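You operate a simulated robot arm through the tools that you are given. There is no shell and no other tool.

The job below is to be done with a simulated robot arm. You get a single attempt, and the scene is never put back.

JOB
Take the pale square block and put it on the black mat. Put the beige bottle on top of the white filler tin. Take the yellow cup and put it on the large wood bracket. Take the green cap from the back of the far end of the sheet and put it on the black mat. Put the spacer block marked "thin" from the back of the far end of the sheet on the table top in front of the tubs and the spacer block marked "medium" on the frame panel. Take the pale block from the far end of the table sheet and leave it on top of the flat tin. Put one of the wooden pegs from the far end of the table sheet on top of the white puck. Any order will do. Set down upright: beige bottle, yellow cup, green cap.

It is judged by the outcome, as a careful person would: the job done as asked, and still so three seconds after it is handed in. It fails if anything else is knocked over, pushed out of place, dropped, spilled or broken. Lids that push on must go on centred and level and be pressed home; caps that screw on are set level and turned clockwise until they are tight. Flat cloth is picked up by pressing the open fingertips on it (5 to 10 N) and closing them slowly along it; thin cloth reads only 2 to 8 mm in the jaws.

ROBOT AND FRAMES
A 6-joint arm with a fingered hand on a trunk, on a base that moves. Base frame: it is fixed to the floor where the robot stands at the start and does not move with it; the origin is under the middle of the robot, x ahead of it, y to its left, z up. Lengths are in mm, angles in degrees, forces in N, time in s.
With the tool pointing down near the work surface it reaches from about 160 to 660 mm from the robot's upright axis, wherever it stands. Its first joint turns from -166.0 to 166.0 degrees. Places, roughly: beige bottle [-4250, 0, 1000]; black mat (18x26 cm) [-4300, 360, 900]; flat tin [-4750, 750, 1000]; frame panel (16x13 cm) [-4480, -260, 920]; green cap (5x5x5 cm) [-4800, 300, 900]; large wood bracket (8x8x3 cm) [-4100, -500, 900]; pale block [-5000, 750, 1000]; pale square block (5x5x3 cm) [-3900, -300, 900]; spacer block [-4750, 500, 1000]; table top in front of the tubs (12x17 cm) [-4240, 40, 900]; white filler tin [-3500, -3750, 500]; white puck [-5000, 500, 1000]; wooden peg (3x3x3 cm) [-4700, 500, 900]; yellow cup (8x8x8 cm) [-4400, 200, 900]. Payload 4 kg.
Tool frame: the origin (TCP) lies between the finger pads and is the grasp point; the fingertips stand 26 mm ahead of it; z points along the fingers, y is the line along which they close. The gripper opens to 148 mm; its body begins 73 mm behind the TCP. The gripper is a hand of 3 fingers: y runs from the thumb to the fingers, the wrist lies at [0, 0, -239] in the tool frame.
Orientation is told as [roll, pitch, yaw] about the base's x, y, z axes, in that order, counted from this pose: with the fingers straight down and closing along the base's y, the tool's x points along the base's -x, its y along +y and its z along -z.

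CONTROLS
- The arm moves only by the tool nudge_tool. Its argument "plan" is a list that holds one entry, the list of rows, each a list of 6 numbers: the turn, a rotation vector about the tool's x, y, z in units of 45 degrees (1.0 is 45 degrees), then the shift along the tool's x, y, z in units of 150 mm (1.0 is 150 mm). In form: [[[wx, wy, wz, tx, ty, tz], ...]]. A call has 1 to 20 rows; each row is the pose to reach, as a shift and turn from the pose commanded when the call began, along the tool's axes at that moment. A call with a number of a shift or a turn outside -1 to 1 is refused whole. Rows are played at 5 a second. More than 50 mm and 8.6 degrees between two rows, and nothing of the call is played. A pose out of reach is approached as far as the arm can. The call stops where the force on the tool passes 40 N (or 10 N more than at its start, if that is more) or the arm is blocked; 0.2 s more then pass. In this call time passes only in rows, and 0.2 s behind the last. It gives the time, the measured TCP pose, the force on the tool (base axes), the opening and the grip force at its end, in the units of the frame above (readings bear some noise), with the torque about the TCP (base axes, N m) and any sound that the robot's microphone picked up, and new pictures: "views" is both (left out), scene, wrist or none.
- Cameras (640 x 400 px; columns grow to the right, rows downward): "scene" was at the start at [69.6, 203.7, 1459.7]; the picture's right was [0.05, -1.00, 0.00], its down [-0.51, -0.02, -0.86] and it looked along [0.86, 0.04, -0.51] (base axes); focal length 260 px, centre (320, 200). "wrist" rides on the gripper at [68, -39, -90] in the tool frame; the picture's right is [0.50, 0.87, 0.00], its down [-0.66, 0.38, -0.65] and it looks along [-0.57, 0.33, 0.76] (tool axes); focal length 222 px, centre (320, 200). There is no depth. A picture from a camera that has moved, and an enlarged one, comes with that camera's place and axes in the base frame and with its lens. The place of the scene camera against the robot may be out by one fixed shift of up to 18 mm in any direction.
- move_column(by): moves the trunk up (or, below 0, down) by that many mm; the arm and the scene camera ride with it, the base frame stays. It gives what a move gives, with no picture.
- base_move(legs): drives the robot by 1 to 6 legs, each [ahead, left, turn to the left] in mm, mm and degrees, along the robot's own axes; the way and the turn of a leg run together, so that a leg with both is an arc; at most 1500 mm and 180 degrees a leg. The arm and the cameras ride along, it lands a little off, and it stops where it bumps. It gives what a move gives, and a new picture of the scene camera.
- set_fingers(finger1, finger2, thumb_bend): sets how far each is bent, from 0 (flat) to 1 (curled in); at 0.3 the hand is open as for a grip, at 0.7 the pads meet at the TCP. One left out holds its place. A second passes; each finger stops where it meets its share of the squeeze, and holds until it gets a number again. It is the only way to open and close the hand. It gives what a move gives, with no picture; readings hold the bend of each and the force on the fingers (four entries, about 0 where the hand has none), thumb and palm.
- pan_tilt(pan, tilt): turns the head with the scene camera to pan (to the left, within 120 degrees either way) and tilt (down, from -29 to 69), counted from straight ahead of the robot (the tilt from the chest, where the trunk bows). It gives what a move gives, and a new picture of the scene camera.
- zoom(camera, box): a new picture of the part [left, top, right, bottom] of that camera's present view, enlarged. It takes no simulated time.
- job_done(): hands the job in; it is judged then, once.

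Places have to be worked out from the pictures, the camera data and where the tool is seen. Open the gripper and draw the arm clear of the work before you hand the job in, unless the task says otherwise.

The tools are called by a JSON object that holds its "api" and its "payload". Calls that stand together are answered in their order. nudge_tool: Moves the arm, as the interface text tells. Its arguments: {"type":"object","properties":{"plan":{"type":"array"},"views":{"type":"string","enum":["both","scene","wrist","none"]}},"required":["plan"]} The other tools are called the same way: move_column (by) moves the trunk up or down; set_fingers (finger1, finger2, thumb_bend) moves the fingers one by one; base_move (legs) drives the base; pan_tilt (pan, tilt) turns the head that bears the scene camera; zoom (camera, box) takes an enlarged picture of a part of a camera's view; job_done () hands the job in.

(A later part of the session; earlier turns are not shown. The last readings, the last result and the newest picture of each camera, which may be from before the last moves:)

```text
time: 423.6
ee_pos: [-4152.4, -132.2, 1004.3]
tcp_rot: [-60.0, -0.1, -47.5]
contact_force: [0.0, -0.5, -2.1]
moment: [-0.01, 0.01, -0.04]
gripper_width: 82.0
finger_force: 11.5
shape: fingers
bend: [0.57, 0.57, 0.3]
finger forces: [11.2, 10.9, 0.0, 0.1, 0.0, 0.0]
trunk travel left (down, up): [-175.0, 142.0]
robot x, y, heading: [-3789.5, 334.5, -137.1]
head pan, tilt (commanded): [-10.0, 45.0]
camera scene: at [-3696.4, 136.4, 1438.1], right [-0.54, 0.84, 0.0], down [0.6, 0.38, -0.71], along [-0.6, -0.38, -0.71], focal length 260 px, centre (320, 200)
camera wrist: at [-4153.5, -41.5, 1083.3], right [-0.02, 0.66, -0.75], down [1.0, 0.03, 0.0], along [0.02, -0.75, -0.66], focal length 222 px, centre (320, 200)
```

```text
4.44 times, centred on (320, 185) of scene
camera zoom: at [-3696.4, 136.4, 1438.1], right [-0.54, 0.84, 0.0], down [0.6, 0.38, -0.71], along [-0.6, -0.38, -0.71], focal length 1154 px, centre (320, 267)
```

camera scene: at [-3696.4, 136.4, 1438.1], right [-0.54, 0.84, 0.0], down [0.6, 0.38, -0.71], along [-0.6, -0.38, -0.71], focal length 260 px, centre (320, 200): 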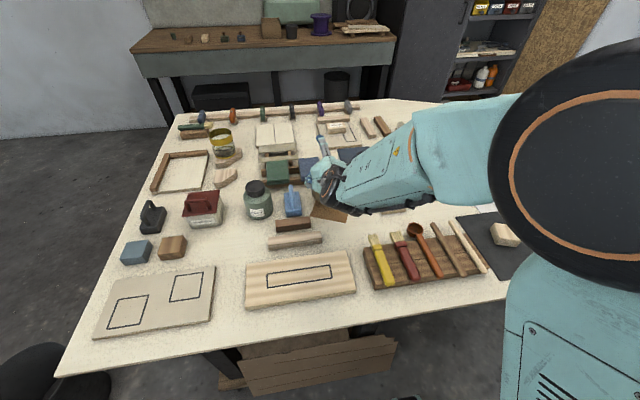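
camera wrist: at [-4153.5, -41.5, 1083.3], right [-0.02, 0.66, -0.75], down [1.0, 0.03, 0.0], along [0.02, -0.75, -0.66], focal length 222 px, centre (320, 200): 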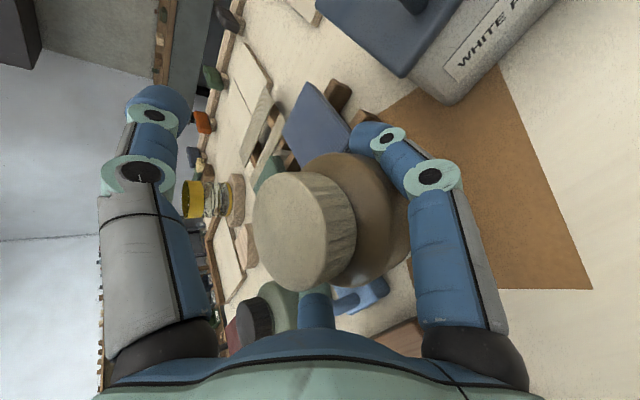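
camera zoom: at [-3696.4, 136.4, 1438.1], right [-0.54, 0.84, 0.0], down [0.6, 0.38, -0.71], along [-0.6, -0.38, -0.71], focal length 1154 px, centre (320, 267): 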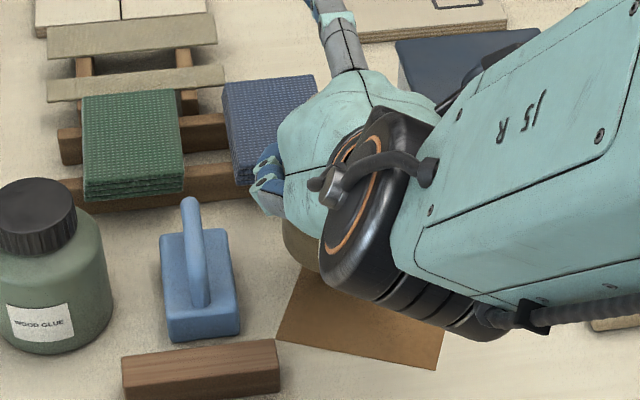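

The bottle came up with the hand, unchanged in pose. I raise it well above the table and retract.

{"api": "nudge_tool", "payload": {"plan": [[[0, 0, 0, 0, -0.15, -0.087], [0, 0, 0, 0, -0.3, -0.173], [0, 0, 0, 0, -0.45, -0.26], [0, 0, 0, 0, -0.6, -0.346], [0, 0, 0, 0, -0.75, -0.433], [0, 0, 0, 0, -0.75, -0.433]]], "views": "both"}}

```text
time: 424.9
ee_pos: [-4153.0, -131.0, 1134.3]
tcp_rot: [-60.1, -0.1, -47.5]
contact_force: [0.4, -0.4, -2.2]
moment: [-0.02, 0.01, -0.01]
gripper_width: 82.0
finger_force: 11.3
shape: fingers
bend: [0.57, 0.57, 0.3]
finger forces: [11.2, 10.9, 0.1, 0.0, 0.1, 0.0]
trunk travel left (down, up): [-175.0, 142.0]
robot x, y, heading: [-3787.6, 329.9, -137.5]
head pan, tilt (commanded): [-10.0, 45.0]
camera scene: at [-3696.5, 136.3, 1438.0], right [-0.54, 0.84, 0.0], down [0.6, 0.38, -0.71], along [-0.6, -0.38, -0.71], focal length 260 px, centre (320, 200)
camera wrist: at [-4153.3, -40.6, 1214.1], right [-0.02, 0.66, -0.75], down [1.0, 0.03, 0.0], along [0.02, -0.75, -0.66], focal length 222 px, centre (320, 200)
```

scene: 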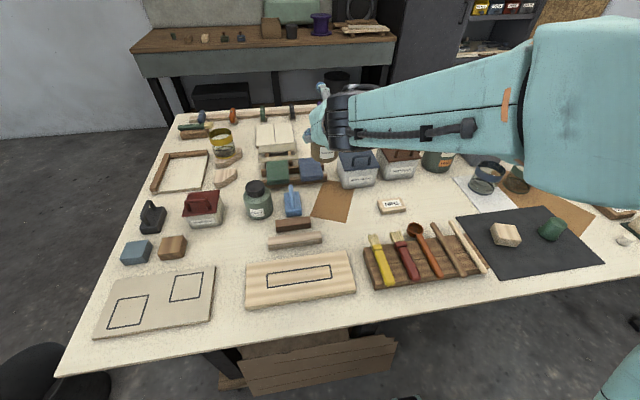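
wrist: 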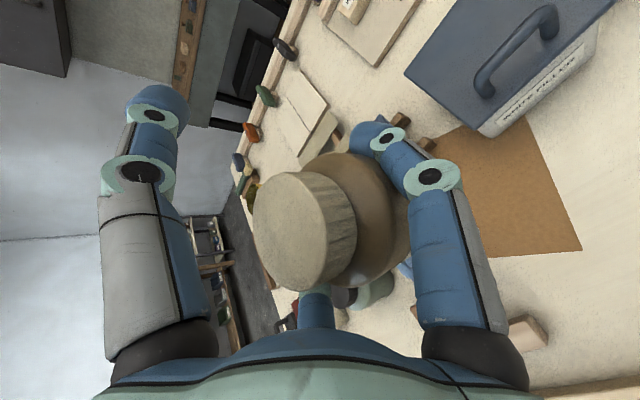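

The bottle is secure. Now I back off slightly and drive left along the table to open floor, keeping the bottle high.

{"api": "base_move", "payload": {"legs": [[-130, 0, 0], [0, 950, 0.3]]}}

{"api": "zoom", "payload": {"camera": "wrist", "box": [0, 0, 640, 400]}}

```text
time: 434.4
ee_pos: [-3414.6, -734.6, 1134.8]
tcp_rot: [-60.1, -0.1, -46.8]
contact_force: [-0.1, 0.0, -2.0]
moment: [0.0, 0.03, 0.0]
gripper_width: 82.1
finger_force: 11.0
shape: fingers
bend: [0.57, 0.57, 0.3]
finger forces: [11.1, 10.7, 0.0, 0.0, 0.0, 0.0]
trunk travel left (down, up): [-175.0, 142.0]
robot x, y, heading: [-3055.2, -267.9, -136.8]
head pan, tilt (commanded): [-10.0, 45.0]
camera scene: at [-2963.2, -462.4, 1438.0], right [-0.55, 0.84, 0.0], down [0.59, 0.39, -0.71], along [-0.59, -0.39, -0.71], focal length 260 px, centre (320, 200)
```

scene: 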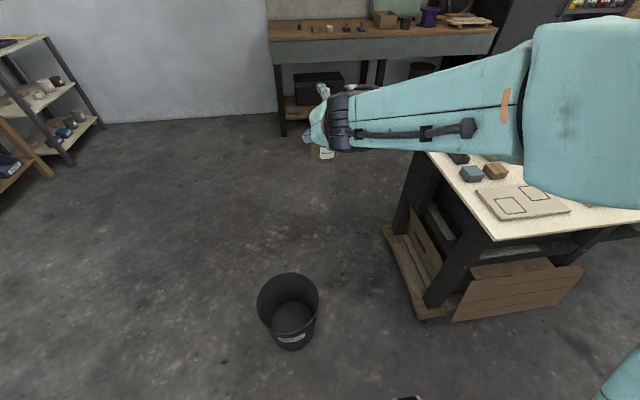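

```text
1.00 times, centred on (320, 200) of wrist (not enlarged: the box is as wide or as high as the picture)
camera zoom: at [-3418.0, -644.4, 1213.8], right [-0.03, 0.66, -0.75], down [1.0, 0.04, 0.0], along [0.03, -0.75, -0.66], focal length 222 px, centre (320, 200)
```

zoom: 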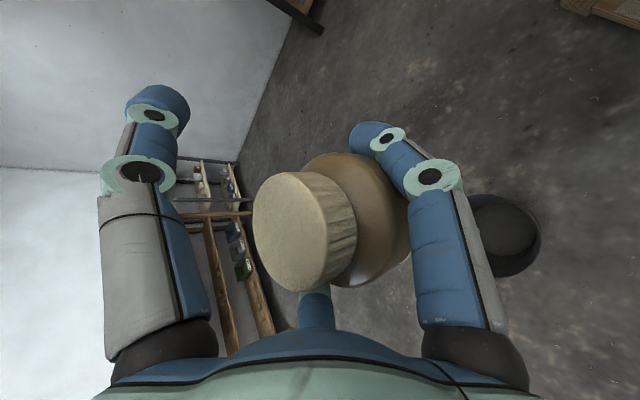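

The hold is steady. I continue left, turn toward the rack at an angle of about 20°, and then approach it diagonally, stopping well short.

{"api": "base_move", "payload": {"legs": [[0, 960, 0], [0, 0, 69.3]]}}

{"api": "base_move", "payload": {"legs": [[600, -1080, 0]]}}

{"api": "pan_tilt", "payload": {"pan": 0, "tilt": 30}}

```text
time: 446.2
ee_pos: [-2074.2, -1452.0, 1135.7]
tcp_rot: [-59.9, -0.1, 24.5]
contact_force: [0.0, -0.7, -2.6]
moment: [-0.02, -0.02, 0.02]
gripper_width: 81.9
finger_force: 10.7
shape: fingers
bend: [0.57, 0.57, 0.3]
finger forces: [10.9, 10.6, 0.0, 0.1, 0.0, 0.0]
trunk travel left (down, up): [-175.0, 142.0]
robot x, y, heading: [-2396.8, -963.6, -65.4]
head pan, tilt (commanded): [-10.0, 45.0]
camera scene: at [-2194.8, -944.8, 1438.1], right [-0.97, -0.25, 0.0], down [-0.18, 0.69, -0.71], along [0.18, -0.68, -0.71], focal length 260 px, centre (320, 200)
```

scene: 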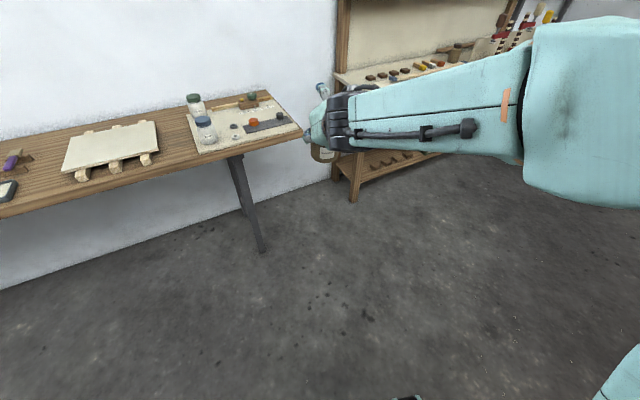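

```text
time: 455.8
ee_pos: [-2784.6, -2450.7, 1134.0]
tcp_rot: [-60.0, -0.1, 24.8]
contact_force: [-0.9, -0.3, -2.4]
moment: [-0.02, -0.01, 0.01]
gripper_width: 82.1
finger_force: 11.0
shape: fingers
bend: [0.57, 0.57, 0.3]
finger forces: [10.9, 10.6, 0.0, 0.1, 0.0, 0.0]
trunk travel left (down, up): [-175.0, 142.0]
robot x, y, heading: [-3109.8, -1962.9, -65.1]
head pan, tilt (commanded): [-10.0, 45.0]
camera scene: at [-2908.4, -1944.9, 1438.1], right [-0.97, -0.25, 0.0], down [-0.18, 0.68, -0.71], along [0.18, -0.68, -0.71], focal length 260 px, centre (320, 200)
```

scene: 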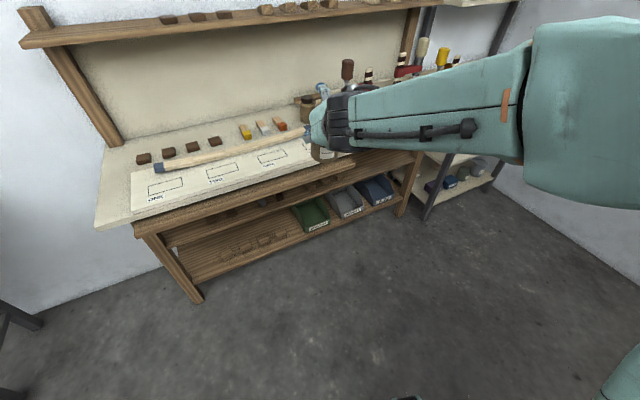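

```text
time: 456.6
ee_pos: [-2783.9, -2451.7, 1134.4]
tcp_rot: [-60.0, -0.1, 24.8]
contact_force: [-0.2, -0.3, -2.5]
moment: [-0.04, -0.02, 0.0]
gripper_width: 81.8
finger_force: 10.5
shape: fingers
bend: [0.57, 0.57, 0.3]
finger forces: [11.0, 10.6, 0.0, 0.0, 0.0, 0.1]
trunk travel left (down, up): [-175.0, 142.0]
robot x, y, heading: [-3113.3, -1960.2, -65.2]
head pan, tilt (commanded): [0.0, 30.0]
camera scene: at [-2891.3, -1948.3, 1460.6], right [-0.91, -0.42, 0.0], down [-0.21, 0.45, -0.87], along [0.36, -0.79, -0.5], focal length 260 px, centre (320, 200)
```

scene: 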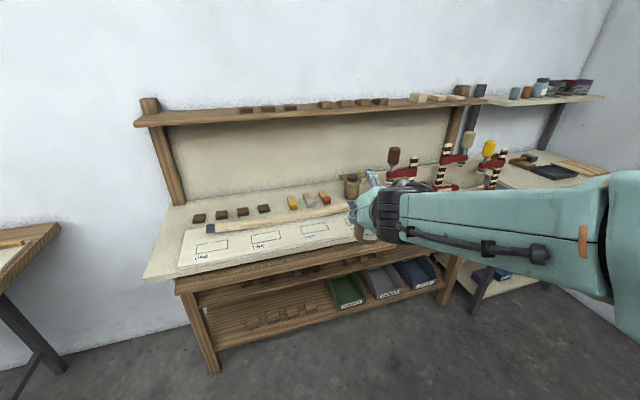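

I continue along, keeping clear of the bench, to a spot in front of the rack.

{"api": "base_move", "payload": {"legs": [[398, -1250, 0]]}}

{"api": "pan_tilt", "payload": {"pan": 0, "tilt": 35}}

{"api": "zoom", "payload": {"camera": "wrist", "box": [0, 0, 640, 400]}}

```text
time: 467.8
ee_pos: [-3724.2, -3330.6, 1134.4]
tcp_rot: [-60.0, -0.1, 26.8]
contact_force: [-0.4, 0.3, -1.3]
moment: [-0.06, -0.01, -0.02]
gripper_width: 82.0
finger_force: 10.9
shape: fingers
bend: [0.57, 0.57, 0.3]
finger forces: [10.7, 10.5, 0.0, 0.0, 0.1, 0.1]
trunk travel left (down, up): [-175.0, 142.0]
robot x, y, heading: [-4068.2, -2855.1, -63.3]
head pan, tilt (commanded): [0.0, 30.0]
camera scene: at [-3848.5, -2831.8, 1460.7], right [-0.89, -0.45, 0.0], down [-0.23, 0.45, -0.87], along [0.39, -0.77, -0.5], focal length 260 px, centre (320, 200)
```

scene: 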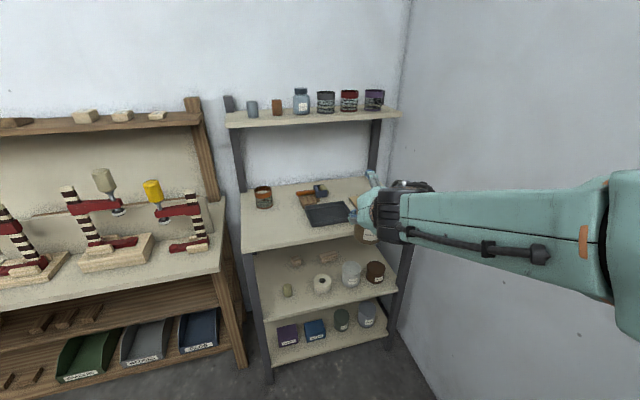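

```text
time: 468.4
ee_pos: [-3724.1, -3330.6, 1135.6]
tcp_rot: [-60.0, -0.1, 26.7]
contact_force: [-0.6, 0.4, -2.0]
moment: [0.01, 0.02, -0.01]
gripper_width: 81.9
finger_force: 10.6
shape: fingers
bend: [0.57, 0.57, 0.3]
finger forces: [10.8, 10.6, 0.0, 0.1, 0.0, 0.0]
trunk travel left (down, up): [-175.0, 142.0]
robot x, y, heading: [-4065.3, -2853.7, -63.5]
head pan, tilt (commanded): [0.0, 35.0]
camera scene: at [-3849.5, -2829.6, 1452.9], right [-0.89, -0.45, 0.0], down [-0.26, 0.51, -0.82], along [0.37, -0.73, -0.57], focal length 260 px, centre (320, 200)
```

scene: 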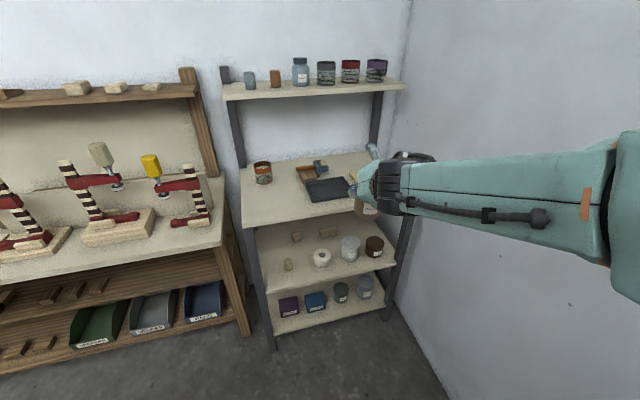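

```text
1.00 times, centred on (320, 200) of wrist (not enlarged: the box is as wide or as high as the picture)
camera zoom: at [-3809.4, -3308.6, 1213.6], right [-0.64, 0.16, -0.75], down [0.25, 0.97, 0.0], along [0.73, -0.18, -0.66], focal length 222 px, centre (320, 200)
```

zoom: 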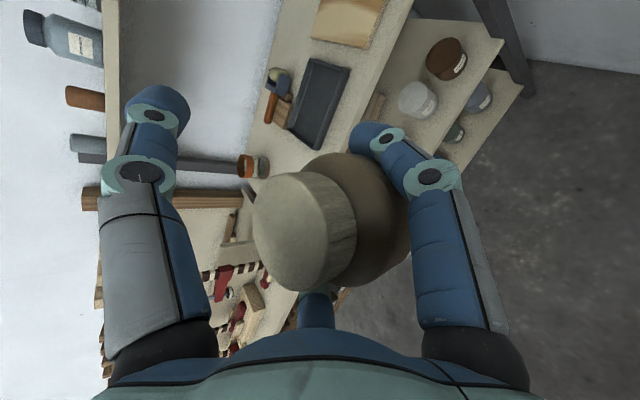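

I zoom in on the shelf with the white filler tin from here.

{"api": "zoom", "payload": {"camera": "scene", "box": [230, 170, 430, 310]}}

{"api": "zoom", "payload": {"camera": "wrist", "box": [360, 20, 540, 160]}}

```text
2.86 times, centred on (330, 240) of scene
camera zoom: at [-3849.5, -2829.6, 1452.9], right [-0.89, -0.45, 0.0], down [-0.26, 0.51, -0.82], along [0.37, -0.73, -0.57], focal length 742 px, centre (291, 86)
```

zoom: 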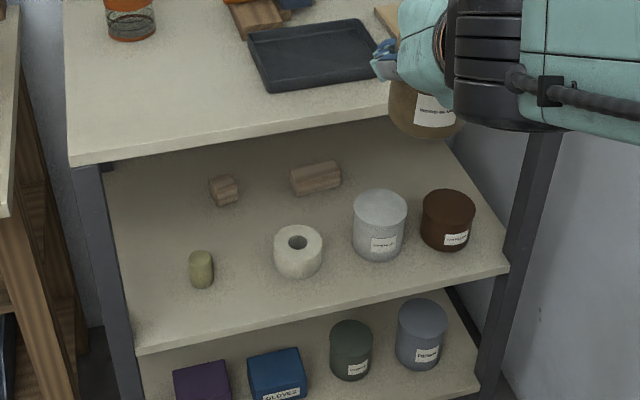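

```text
2.86 times, centred on (450, 90) of wrist
camera zoom: at [-3809.4, -3308.6, 1213.6], right [-0.64, 0.16, -0.75], down [0.25, 0.97, 0.0], along [0.73, -0.18, -0.66], focal length 635 px, centre (-51, 514)
```

zoom: 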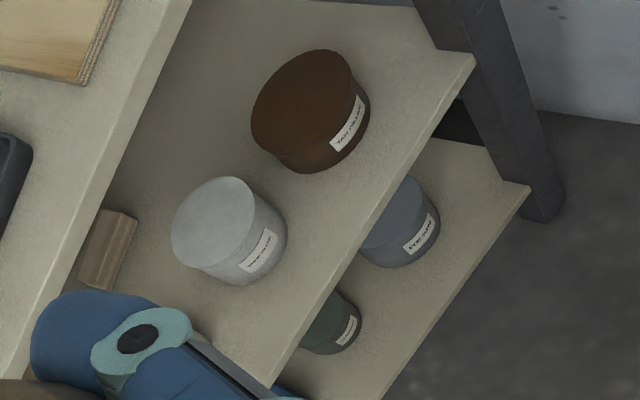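

From two cameras the tin's top is near (-3601, -3641, 636 ± 30). I lower the trunk fully, keeping in front of the rack, and look again.

{"api": "move_column", "payload": {"by": -170}}

{"api": "nudge_tool", "payload": {"plan": [[[0, 0, 0, 0, 0.2, 0.115], [0, 0, 0, 0, 0.4, 0.231], [0, 0, 0, 0, 0.6, 0.346], [0, 0, 0, 0, 0.8, 0.462], [0, 0, 0, 0, 0.8, 0.462]]], "views": "both"}}

```text
time: 470.3
ee_pos: [-3724.1, -3331.4, 964.4]
tcp_rot: [-60.1, -0.1, 26.8]
contact_force: [-0.2, 0.6, -2.0]
moment: [-0.04, 0.03, 0.0]
gripper_width: 81.8
finger_force: 10.5
shape: fingers
bend: [0.57, 0.57, 0.3]
finger forces: [10.8, 10.5, 0.0, 0.0, 0.0, 0.0]
trunk travel left (down, up): [-5.0, 312.0]
robot x, y, heading: [-4068.2, -2851.4, -63.3]
head pan, tilt (commanded): [0.0, 35.0]
```

```text
time: 471.5
ee_pos: [-3724.3, -3330.1, 824.5]
tcp_rot: [-60.1, -0.1, 26.7]
contact_force: [0.8, 0.5, -1.5]
moment: [-0.02, -0.02, 0.02]
gripper_width: 81.7
finger_force: 10.5
shape: fingers
bend: [0.57, 0.57, 0.3]
finger forces: [10.9, 10.4, 0.0, 0.0, 0.0, 0.1]
trunk travel left (down, up): [-5.0, 312.0]
robot x, y, heading: [-4070.2, -2856.6, -63.2]
head pan, tilt (commanded): [0.0, 35.0]
camera scene: at [-3828.9, -2870.6, 1280.2], right [-0.89, -0.45, 0.0], down [-0.26, 0.51, -0.82], along [0.37, -0.73, -0.57], focal length 260 px, centre (320, 200)
camera wrist: at [-3810.8, -3307.9, 903.5], right [-0.64, 0.16, -0.75], down [0.25, 0.97, 0.0], along [0.73, -0.18, -0.66], focal length 222 px, centre (320, 200)
```

scene: 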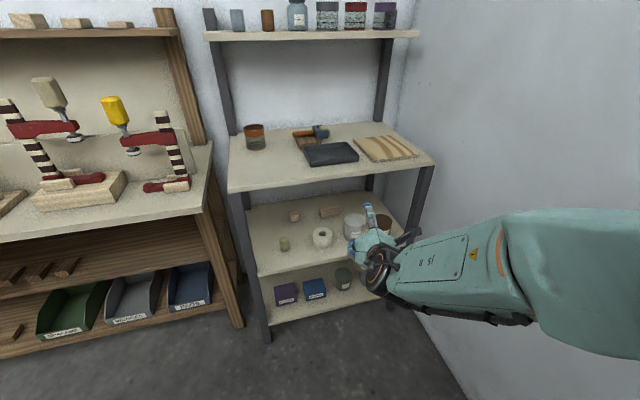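
wrist: 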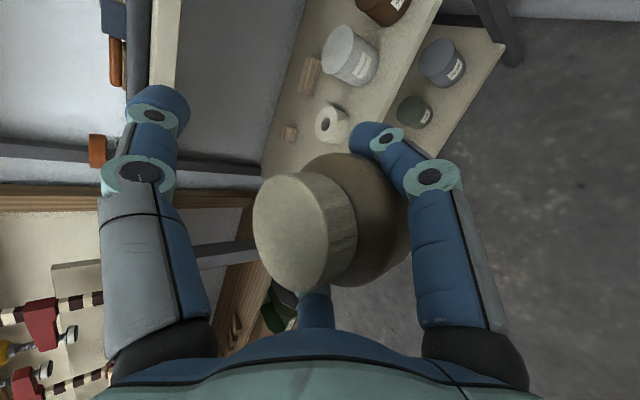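

{"api": "zoom", "payload": {"camera": "wrist", "box": [260, 0, 460, 140]}}

{"api": "zoom", "payload": {"camera": "scene", "box": [220, 110, 440, 290]}}

```text
2.86 times, centred on (360, 70) of wrist
camera zoom: at [-3810.8, -3307.9, 903.5], right [-0.64, 0.16, -0.75], down [0.25, 0.97, 0.0], along [0.73, -0.18, -0.66], focal length 635 px, centre (206, 571)
```

zoom: 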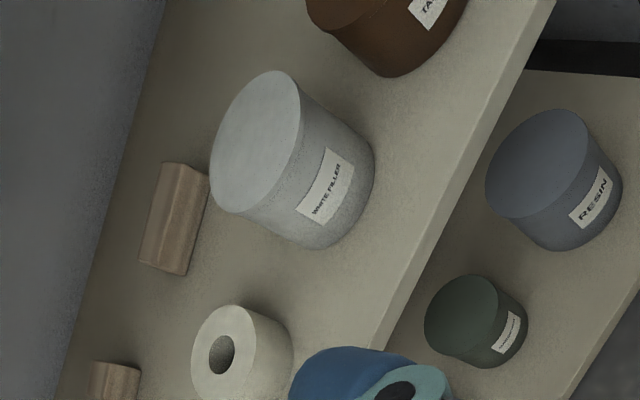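

```text
2.22 times, centred on (330, 200) of scene
camera zoom: at [-3828.9, -2870.6, 1280.2], right [-0.89, -0.45, 0.0], down [-0.26, 0.51, -0.82], along [0.37, -0.73, -0.57], focal length 577 px, centre (298, 200)
```

zoom: 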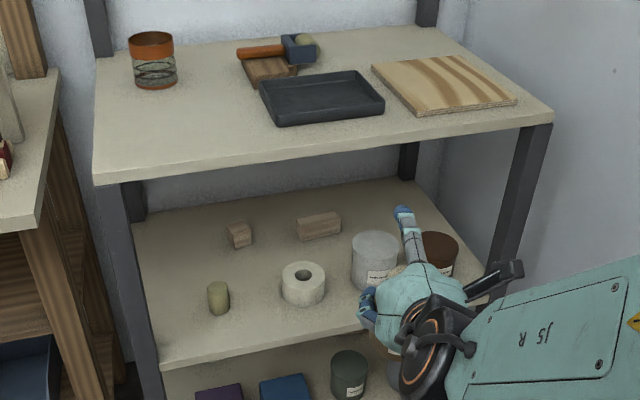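

The tin's top centre is at (-3587, -3668, 589), the board above has its underside at ~843. I lower the hand in front of the rack to entry height and shift it right 32 mm to line up.

{"api": "nudge_tool", "payload": {"plan": [[[0, 0, 0, 0.05, 0.2, 0.115], [0, 0, 0, 0.1, 0.4, 0.231], [0, 0, 0, 0.16, 0.6, 0.346], [0, 0, 0, 0.21, 0.765, 0.442], [0, 0, 0, 0.21, 0.765, 0.442]]], "views": "both"}}

{"api": "zoom", "payload": {"camera": "wrist", "box": [220, 0, 420, 140]}}

```text
time: 472.7
ee_pos: [-3742.1, -3341.0, 695.5]
tcp_rot: [-59.9, 0.1, 26.3]
contact_force: [-0.2, 0.2, -2.7]
moment: [-0.02, 0.0, 0.02]
gripper_width: 81.6
finger_force: 10.8
shape: fingers
bend: [0.57, 0.57, 0.3]
finger forces: [10.8, 10.5, 0.0, 0.1, 0.0, 0.0]
out of reach, approached as far as the arm can: row 4, 5
trunk travel left (down, up): [-5.0, 312.0]
robot x, y, heading: [-4070.2, -2855.1, -63.3]
head pan, tilt (commanded): [0.0, 35.0]
camera scene: at [-3828.8, -2870.6, 1280.2], right [-0.89, -0.45, 0.0], down [-0.26, 0.51, -0.82], along [0.37, -0.73, -0.57], focal length 260 px, centre (320, 200)
camera wrist: at [-3827.4, -3317.8, 775.2], right [-0.64, 0.17, -0.75], down [0.25, 0.97, 0.0], along [0.72, -0.19, -0.66], focal length 222 px, centre (320, 200)
```

scene: 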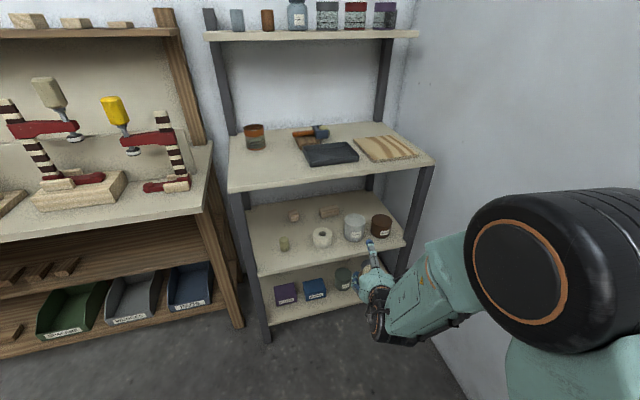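
wrist: 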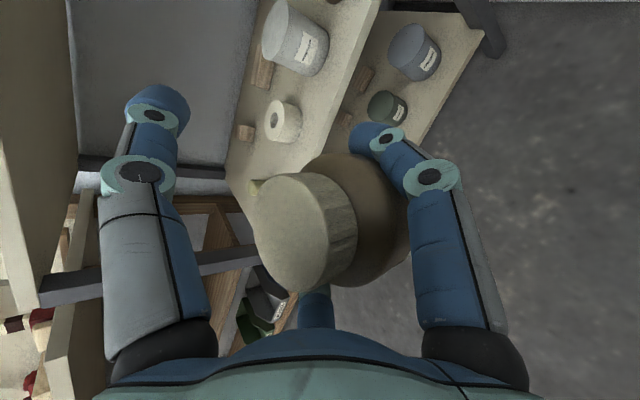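

```text
2.86 times, centred on (320, 70) of wrist
camera zoom: at [-3827.4, -3317.8, 775.2], right [-0.64, 0.17, -0.75], down [0.25, 0.97, 0.0], along [0.72, -0.19, -0.66], focal length 635 px, centre (320, 571)
```

zoom: 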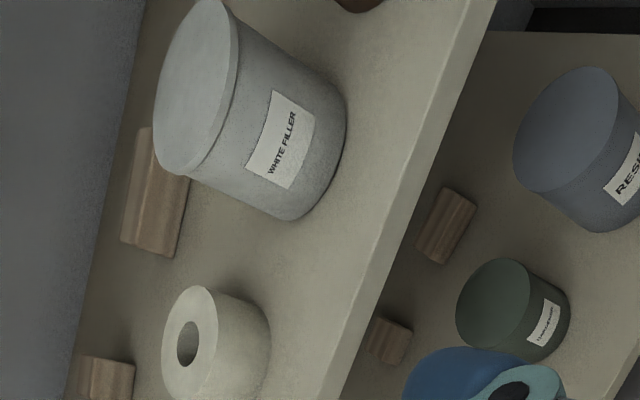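

The arm can't go further right with this tool direction, so I use the base: 270 mm ahead and 45 mm right, which brings the hand partly under the board above the shelf objects.

{"api": "base_move", "payload": {"legs": [[150, -45, 0]]}}

{"api": "nudge_tool", "payload": {"plan": [[[0, 0, 0, -0.08, 0.025, 0.014], [0, 0, 0, -0.15, 0.05, 0.028], [0, 0, 0, -0.15, 0.05, 0.028]]], "views": "both"}}

```text
time: 474.1
ee_pos: [-3713.6, -3497.3, 695.3]
tcp_rot: [-59.9, 0.2, 26.2]
contact_force: [-0.3, 0.6, -2.2]
moment: [0.0, -0.01, -0.01]
gripper_width: 82.0
finger_force: 11.5
shape: fingers
bend: [0.57, 0.57, 0.3]
finger forces: [10.8, 10.5, 0.1, 0.1, 0.0, 0.0]
trunk travel left (down, up): [-5.0, 312.0]
robot x, y, heading: [-4041.1, -3008.3, -63.2]
head pan, tilt (commanded): [0.0, 35.0]
camera scene: at [-3800.2, -3026.1, 1280.1], right [-0.89, -0.45, 0.0], down [-0.26, 0.51, -0.82], along [0.37, -0.73, -0.57], focal length 260 px, centre (320, 200)
```

scene: 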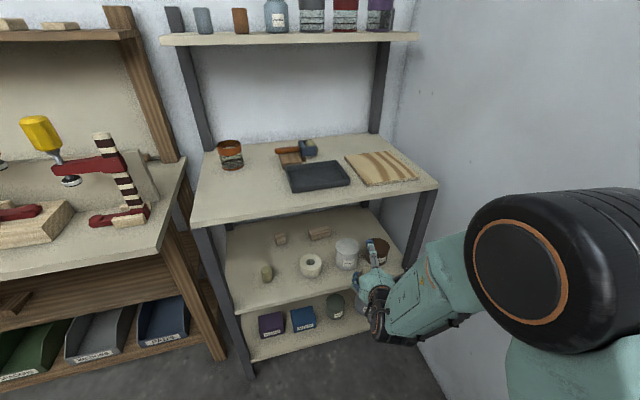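

```text
time: 474.9
ee_pos: [-3694.8, -3485.8, 686.7]
tcp_rot: [-59.9, 0.1, 26.2]
contact_force: [0.8, 0.3, -2.9]
moment: [-0.04, 0.0, 0.01]
gripper_width: 81.9
finger_force: 10.2
shape: fingers
bend: [0.57, 0.57, 0.3]
finger forces: [10.8, 10.5, 0.0, 0.0, 0.1, 0.0]
trunk travel left (down, up): [-5.0, 312.0]
robot x, y, heading: [-4041.4, -3007.1, -63.3]
head pan, tilt (commanded): [0.0, 35.0]
camera scene: at [-3800.3, -3025.8, 1280.1], right [-0.89, -0.45, 0.0], down [-0.26, 0.51, -0.82], along [0.37, -0.73, -0.57], focal length 260 px, centre (320, 200)
camera wrist: at [-3779.4, -3461.7, 766.5], right [-0.64, 0.17, -0.75], down [0.25, 0.97, 0.0], along [0.72, -0.19, -0.66], focal length 222 px, centre (320, 200)
```

scene: 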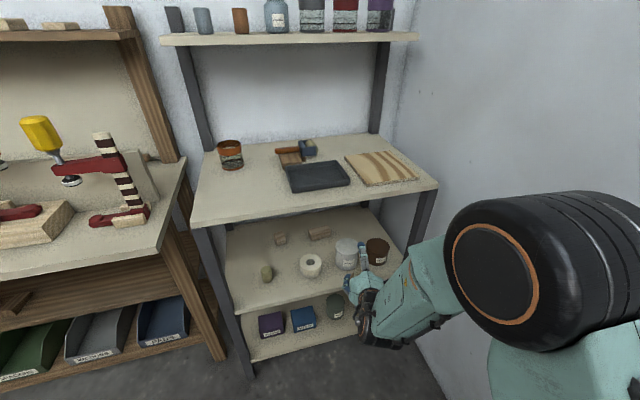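
wrist: 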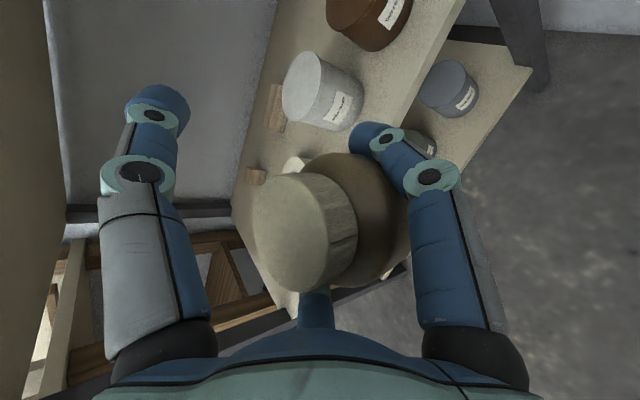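

{"api": "zoom", "payload": {"camera": "wrist", "box": [240, 20, 440, 160]}}

{"api": "zoom", "payload": {"camera": "scene", "box": [200, 180, 440, 350]}}

```text
2.86 times, centred on (340, 90) of wrist
camera zoom: at [-3779.4, -3461.7, 766.5], right [-0.64, 0.17, -0.75], down [0.25, 0.97, 0.0], along [0.72, -0.19, -0.66], focal length 635 px, centre (263, 514)
```

zoom: 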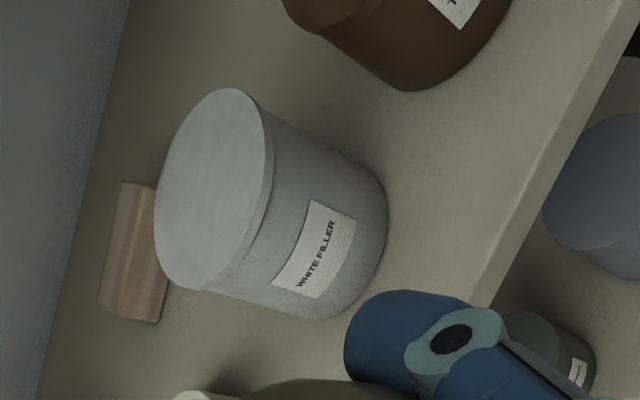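

```text
2.35 times, centred on (320, 265) of scene
camera zoom: at [-3800.3, -3025.8, 1280.1], right [-0.89, -0.45, 0.0], down [-0.26, 0.51, -0.82], along [0.37, -0.73, -0.57], focal length 611 px, centre (320, 47)
```

zoom: 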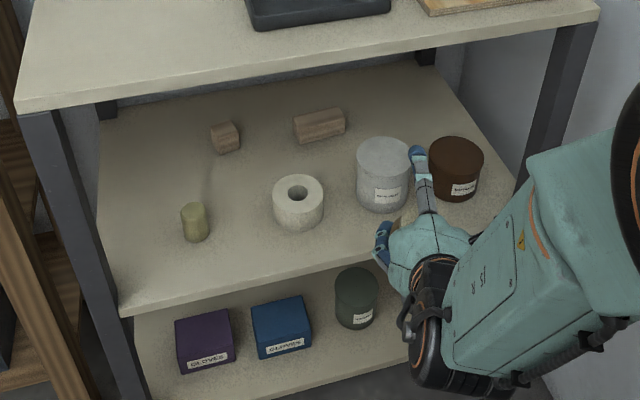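

The tin's top is refined to about (-3584, -3671, 585); my bottle's bottom is at ≈607, so it clears. I advance the base 150 mm along the approach line.

{"api": "base_move", "payload": {"legs": [[150, 0, 0]]}}

{"api": "zoom", "payload": {"camera": "wrist", "box": [0, 0, 640, 400]}}

{"api": "zoom", "payload": {"camera": "scene", "box": [180, 180, 440, 360]}}

```text
time: 476.3
ee_pos: [-3626.9, -3615.4, 687.6]
tcp_rot: [-59.9, 0.2, 26.3]
contact_force: [-1.6, -0.2, -2.4]
moment: [-0.01, -0.03, 0.02]
gripper_width: 81.5
finger_force: 11.0
shape: fingers
bend: [0.57, 0.57, 0.3]
finger forces: [10.8, 10.5, 0.0, 0.0, 0.0, 0.0]
trunk travel left (down, up): [-5.0, 312.0]
robot x, y, heading: [-3972.3, -3138.9, -63.0]
head pan, tilt (commanded): [0.0, 35.0]
camera scene: at [-3734.0, -3156.8, 1280.1], right [-0.89, -0.45, 0.0], down [-0.26, 0.51, -0.82], along [0.37, -0.73, -0.57], focal length 260 px, centre (320, 200)
```

scene: 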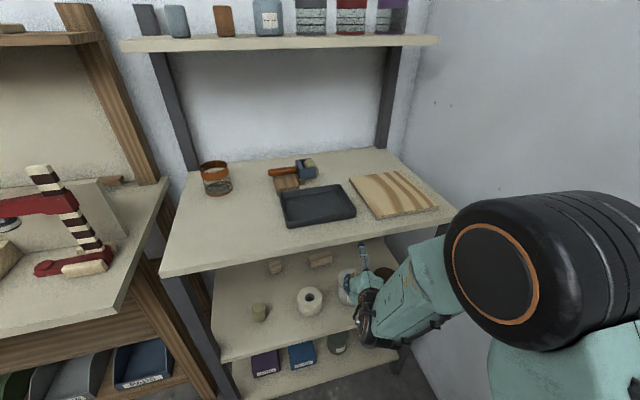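

```text
1.00 times, centred on (320, 200) of wrist (not enlarged: the box is as wide or as high as the picture)
camera zoom: at [-3712.4, -3592.5, 766.4], right [-0.64, 0.17, -0.75], down [0.25, 0.97, 0.0], along [0.72, -0.19, -0.66], focal length 222 px, centre (320, 200)
```

zoom: 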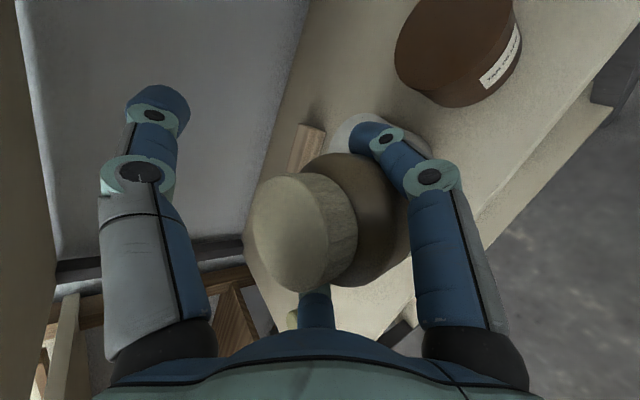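

```text
2.22 times, centred on (310, 270) of scene
camera zoom: at [-3734.0, -3156.8, 1280.1], right [-0.89, -0.45, 0.0], down [-0.26, 0.51, -0.82], along [0.37, -0.73, -0.57], focal length 577 px, centre (342, 44)
```

zoom: 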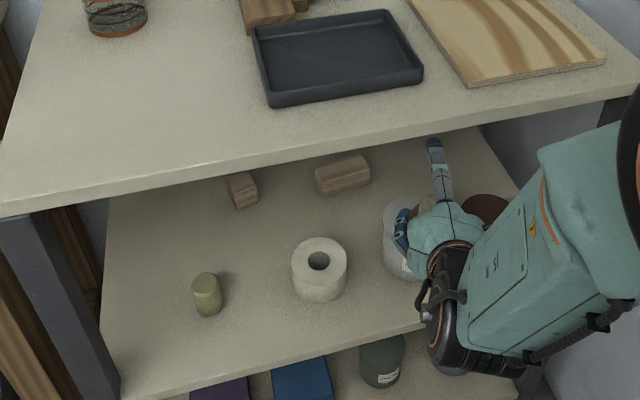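

The prediction of the tin's outline in the wrist view matches to within ~3 px. I move the hand 84 mm inward and 9 mm left with the arm, keeping the height.

{"api": "nudge_tool", "payload": {"plan": [[[0, 0, 0, -0.02, -0.07, 0.121], [0, 0, 0, -0.04, -0.14, 0.243], [0, 0, 0, -0.06, -0.21, 0.364], [0, 0, 0, -0.06, -0.281, 0.485], [0, 0, 0, -0.06, -0.281, 0.485]]], "views": "both"}}

{"api": "zoom", "payload": {"camera": "scene", "box": [240, 200, 440, 340]}}

{"api": "zoom", "payload": {"camera": "wrist", "box": [220, 80, 480, 320]}}

```text
time: 477.5
ee_pos: [-3581.8, -3687.2, 687.7]
tcp_rot: [-59.9, 0.1, 26.2]
contact_force: [0.2, 0.1, -1.3]
moment: [-0.01, -0.02, -0.01]
gripper_width: 81.9
finger_force: 9.8
shape: fingers
bend: [0.57, 0.57, 0.3]
finger forces: [10.8, 10.4, 0.0, 0.1, 0.0, 0.0]
trunk travel left (down, up): [-5.0, 312.0]
robot x, y, heading: [-3977.2, -3141.0, -63.1]
head pan, tilt (commanded): [0.0, 35.0]
camera scene: at [-3734.2, -3156.6, 1280.2], right [-0.89, -0.45, 0.0], down [-0.26, 0.51, -0.82], along [0.37, -0.73, -0.57], focal length 260 px, centre (320, 200)
camera wrist: at [-3666.5, -3664.2, 767.1], right [-0.64, 0.17, -0.75], down [0.25, 0.97, 0.0], along [0.72, -0.19, -0.66], focal length 222 px, centre (320, 200)
```

scene: 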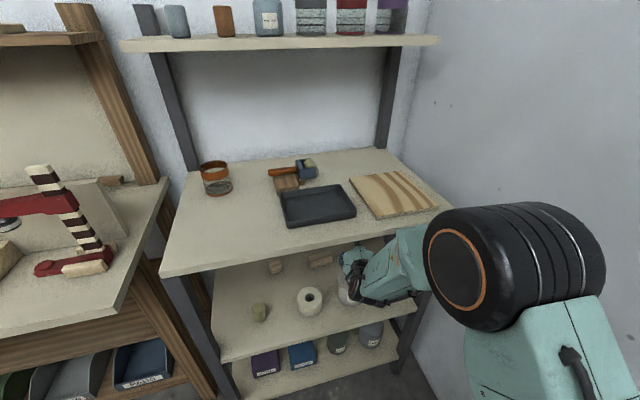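
wrist: 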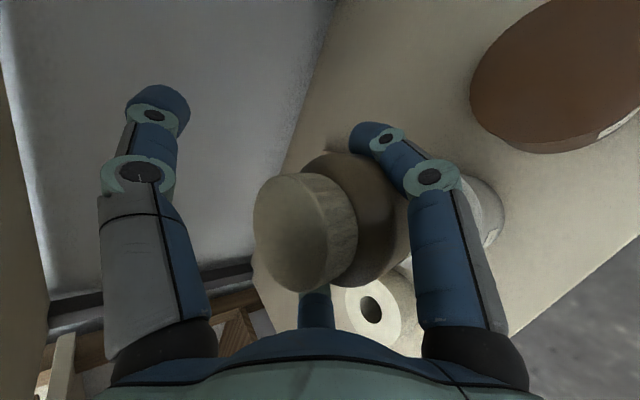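

```text
2.86 times, centred on (340, 270) of scene
camera zoom: at [-3734.2, -3156.6, 1280.2], right [-0.89, -0.45, 0.0], down [-0.26, 0.51, -0.82], along [0.37, -0.73, -0.57], focal length 742 px, centre (263, 0)
```

zoom: 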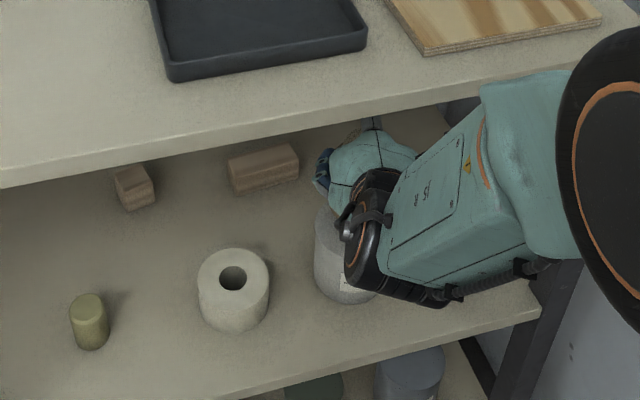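

```text
1.67 times, centred on (350, 200) of wrist
camera zoom: at [-3666.5, -3664.2, 767.1], right [-0.64, 0.17, -0.75], down [0.25, 0.97, 0.0], along [0.72, -0.19, -0.66], focal length 370 px, centre (270, 200)
```

zoom: 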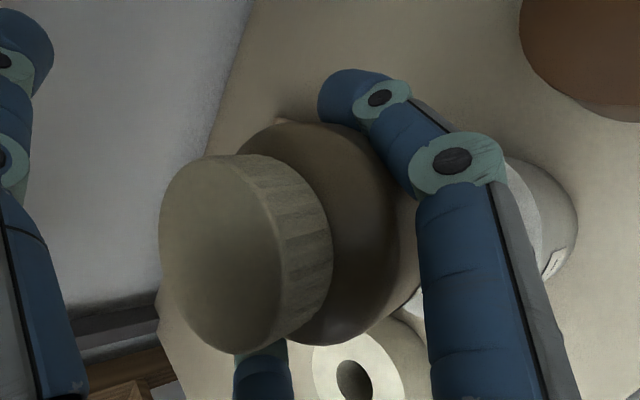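

The tin's outline appears slightly off from the prediction. I zoom in on it to correct before lowering.

{"api": "zoom", "payload": {"camera": "wrist", "box": [370, 130, 530, 300]}}

{"api": "zoom", "payload": {"camera": "scene", "box": [310, 230, 430, 320]}}

```text
2.35 times, centred on (450, 215) of wrist
camera zoom: at [-3666.5, -3664.2, 767.1], right [-0.64, 0.17, -0.75], down [0.25, 0.97, 0.0], along [0.72, -0.19, -0.66], focal length 523 px, centre (14, 165)
```

zoom: 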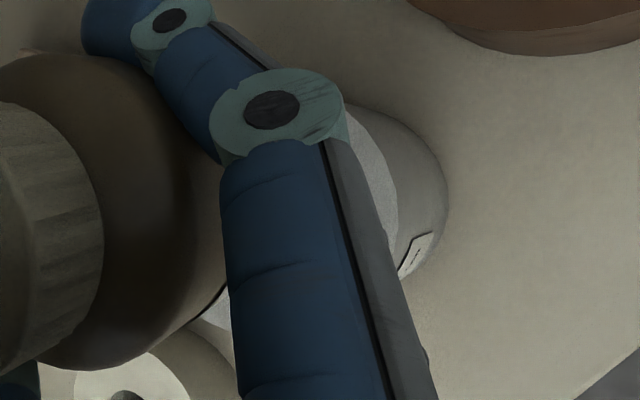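

```text
4.44 times, centred on (370, 275) of scene
camera zoom: at [-3734.2, -3156.6, 1280.2], right [-0.89, -0.45, 0.0], down [-0.26, 0.51, -0.82], along [0.37, -0.73, -0.57], focal length 1154 px, centre (98, -133)
```

zoom: 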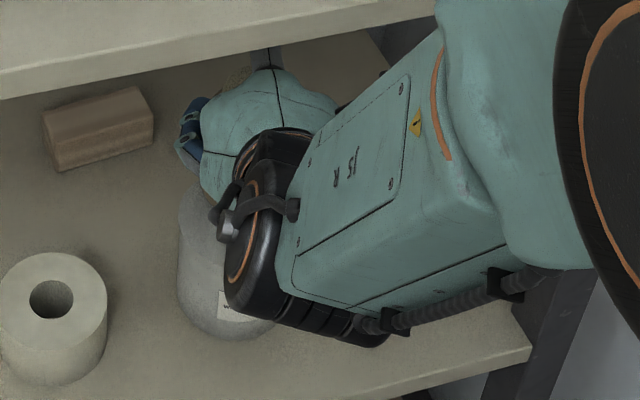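

A fit of the visible rim puts the tin's centre at about (-3580, -3669); the bottle is within ~4 mm of it. I lower straight down 14 mm, then in small steps until contact.

{"api": "nudge_tool", "payload": {"plan": [[[0, 0, 0, -0.01, 0.03, 0.017], [0, 0, 0, -0.01, 0.055, 0.032], [0, 0, 0, -0.01, 0.08, 0.046], [0, 0, 0, -0.01, 0.08, 0.046]]], "views": "none"}}

{"api": "nudge_tool", "payload": {"plan": [[[0, 0, 0, 0, 0.01, 0.006], [0, 0, 0, 0, 0.02, 0.0115], [0, 0, 0, 0, 0.02, 0.0115]]], "views": "none"}}

```text
time: 478.5
ee_pos: [-3581.2, -3685.5, 672.4]
tcp_rot: [-59.9, 0.2, 26.3]
contact_force: [-0.9, -0.1, -2.0]
moment: [0.02, 0.0, 0.01]
gripper_width: 81.9
finger_force: 10.8
shape: fingers
bend: [0.57, 0.57, 0.3]
finger forces: [10.7, 10.4, 0.0, 0.0, 0.1, 0.0]
trunk travel left (down, up): [-5.0, 312.0]
robot x, y, heading: [-3968.7, -3138.4, -63.2]
head pan, tilt (commanded): [0.0, 35.0]
```

```text
time: 479.3
ee_pos: [-3581.4, -3684.9, 669.2]
tcp_rot: [-60.0, 0.2, 26.3]
contact_force: [-0.8, -0.4, -2.1]
moment: [0.0, 0.0, 0.02]
gripper_width: 82.0
finger_force: 10.8
shape: fingers
bend: [0.57, 0.57, 0.3]
finger forces: [10.7, 10.5, 0.1, 0.1, 0.0, 0.1]
trunk travel left (down, up): [-5.0, 312.0]
robot x, y, heading: [-3974.8, -3139.4, -63.2]
head pan, tilt (commanded): [0.0, 35.0]
```

{"api": "nudge_tool", "payload": {"plan": [[[0, 0, 0, 0, 0.01, 0.006], [0, 0, 0, 0, 0.017, 0.01], [0, 0, 0, 0, 0.017, 0.01]]], "views": "none"}}

{"api": "nudge_tool", "payload": {"plan": [[[0, 0, 0, 0, 0.01, 0.006], [0, 0, 0, 0, 0.017, 0.01], [0, 0, 0, 0, 0.017, 0.01]]], "views": "wrist"}}

```text
time: 480.1
ee_pos: [-3581.1, -3685.6, 667.1]
tcp_rot: [-60.0, 0.2, 26.4]
contact_force: [-0.2, -0.9, -0.7]
moment: [0.01, 0.0, -0.04]
gripper_width: 80.7
finger_force: 11.2
shape: fingers
bend: [0.58, 0.57, 0.3]
finger forces: [11.1, 10.8, 0.0, 0.0, 0.0, 0.0]
trunk travel left (down, up): [-5.0, 312.0]
robot x, y, heading: [-3971.8, -3137.1, -63.2]
head pan, tilt (commanded): [0.0, 35.0]
```

```text
time: 480.9
ee_pos: [-3581.0, -3685.7, 664.4]
tcp_rot: [-59.8, 0.1, 26.3]
contact_force: [-0.5, -1.2, 0.6]
moment: [0.03, -0.02, -0.01]
gripper_width: 80.3
finger_force: 11.2
shape: fingers
bend: [0.58, 0.58, 0.3]
finger forces: [10.9, 10.7, 0.0, 0.0, 0.1, 0.1]
trunk travel left (down, up): [-5.0, 312.0]
robot x, y, heading: [-3971.6, -3143.9, -63.1]
head pan, tilt (commanded): [0.0, 35.0]
camera wrist: at [-3665.6, -3663.2, 743.1], right [-0.64, 0.17, -0.75], down [0.25, 0.97, 0.0], along [0.72, -0.19, -0.66], focal length 222 px, centre (320, 200)
```

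wrist: 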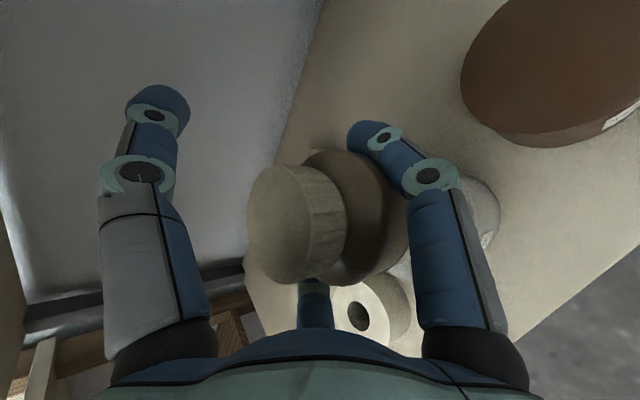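

Contact has begun (force rising from −2 to +0.6 N) and the bottle shifts a little in the grip. I look closely before going on.

{"api": "zoom", "payload": {"camera": "wrist", "box": [220, 80, 480, 320]}}

{"api": "pan_tilt", "payload": {"pan": 0, "tilt": 45}}

{"api": "zoom", "payload": {"camera": "scene", "box": [280, 160, 440, 270]}}

```text
1.67 times, centred on (350, 200) of wrist
camera zoom: at [-3665.6, -3663.2, 743.1], right [-0.64, 0.17, -0.75], down [0.25, 0.97, 0.0], along [0.72, -0.19, -0.66], focal length 370 px, centre (270, 200)
```

zoom: 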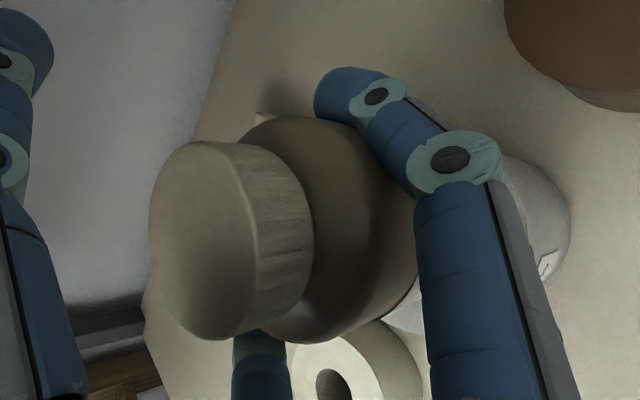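

```text
time: 481.6
ee_pos: [-3580.6, -3685.4, 664.0]
tcp_rot: [-60.0, 0.2, 26.3]
contact_force: [-0.4, -0.4, 1.9]
moment: [0.04, 0.04, -0.02]
gripper_width: 80.2
finger_force: 10.7
shape: fingers
bend: [0.58, 0.58, 0.3]
finger forces: [10.9, 10.6, 0.0, 0.1, 0.1, 0.1]
trunk travel left (down, up): [-5.0, 312.0]
robot x, y, heading: [-3974.0, -3138.5, -63.3]
head pan, tilt (commanded): [0.0, 45.0]
camera scene: at [-3737.3, -3150.4, 1265.4], right [-0.89, -0.45, 0.0], down [-0.32, 0.63, -0.71], along [0.32, -0.63, -0.71], focal length 260 px, centre (320, 200)
```

scene: 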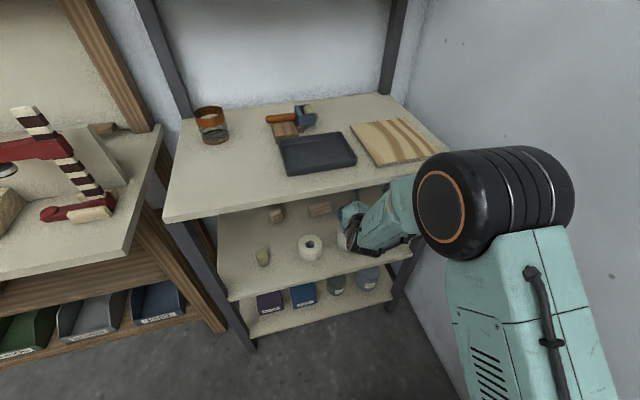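

```text
3.64 times, centred on (360, 215) of scene
camera zoom: at [-3737.3, -3150.4, 1265.4], right [-0.89, -0.45, 0.0], down [-0.32, 0.63, -0.71], along [0.32, -0.63, -0.71], focal length 944 px, centre (174, 146)
```

zoom: 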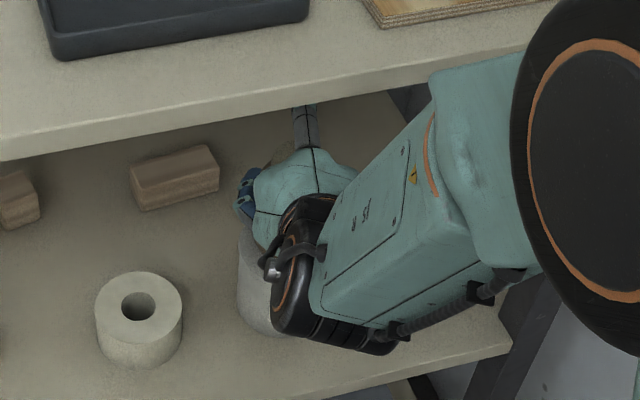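

The bottle has settled on the tin (about 4 N) and slid up slightly in the grip, so it is resting. I open the two fingers a little at a time.

{"api": "set_fingers", "payload": {"finger1": 0.55, "finger2": 0.55}}

{"api": "zoom", "payload": {"camera": "wrist", "box": [220, 80, 480, 320]}}

{"api": "set_fingers", "payload": {"finger1": 0.52, "finger2": 0.52}}

{"api": "zoom", "payload": {"camera": "wrist", "box": [220, 80, 480, 320]}}

```text
time: 482.6
ee_pos: [-3580.3, -3686.8, 663.7]
tcp_rot: [-59.9, 0.2, 26.3]
contact_force: [0.8, -1.0, 2.3]
moment: [-0.03, 0.0, 0.0]
gripper_width: 87.9
finger_force: 2.9
shape: fingers
bend: [0.55, 0.55, 0.3]
finger forces: [2.0, 2.0, 0.0, 0.0, 0.0, 0.0]
trunk travel left (down, up): [-5.0, 312.0]
robot x, y, heading: [-3972.8, -3138.2, -63.2]
head pan, tilt (commanded): [0.0, 45.0]
```

```text
1.67 times, centred on (350, 200) of wrist
camera zoom: at [-3665.6, -3663.2, 743.2], right [-0.64, 0.17, -0.75], down [0.25, 0.97, 0.0], along [0.72, -0.19, -0.66], focal length 370 px, centre (270, 200)
```

zoom: 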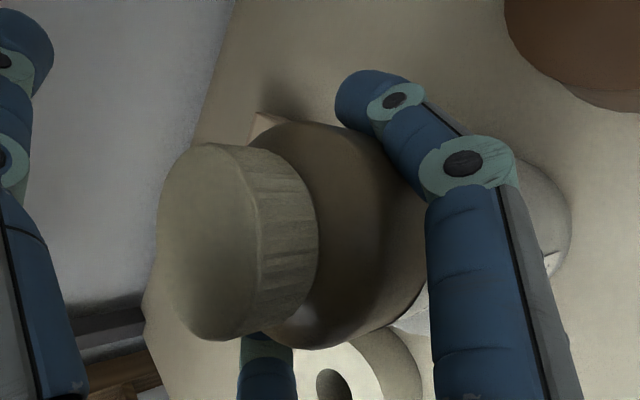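

```text
time: 483.6
ee_pos: [-3579.6, -3685.5, 664.2]
tcp_rot: [-59.8, 0.1, 26.3]
contact_force: [-0.7, 0.7, 0.1]
moment: [0.0, -0.01, -0.01]
gripper_width: 93.3
finger_force: 0.0
shape: fingers
bend: [0.52, 0.52, 0.3]
finger forces: [0.0, 0.1, 0.0, 0.0, 0.0, 0.0]
trunk travel left (down, up): [-5.0, 312.0]
robot x, y, heading: [-3972.6, -3142.5, -63.1]
head pan, tilt (commanded): [0.0, 45.0]
```

```text
1.67 times, centred on (350, 200) of wrist
camera zoom: at [-3665.5, -3663.2, 743.1], right [-0.64, 0.17, -0.75], down [0.25, 0.97, 0.0], along [0.72, -0.19, -0.66], focal length 370 px, centre (270, 200)
```

zoom: 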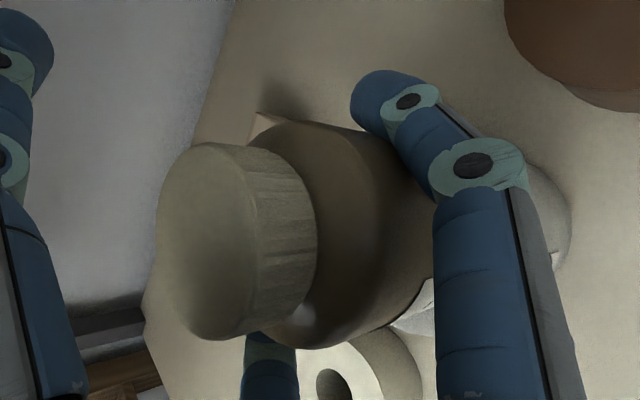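

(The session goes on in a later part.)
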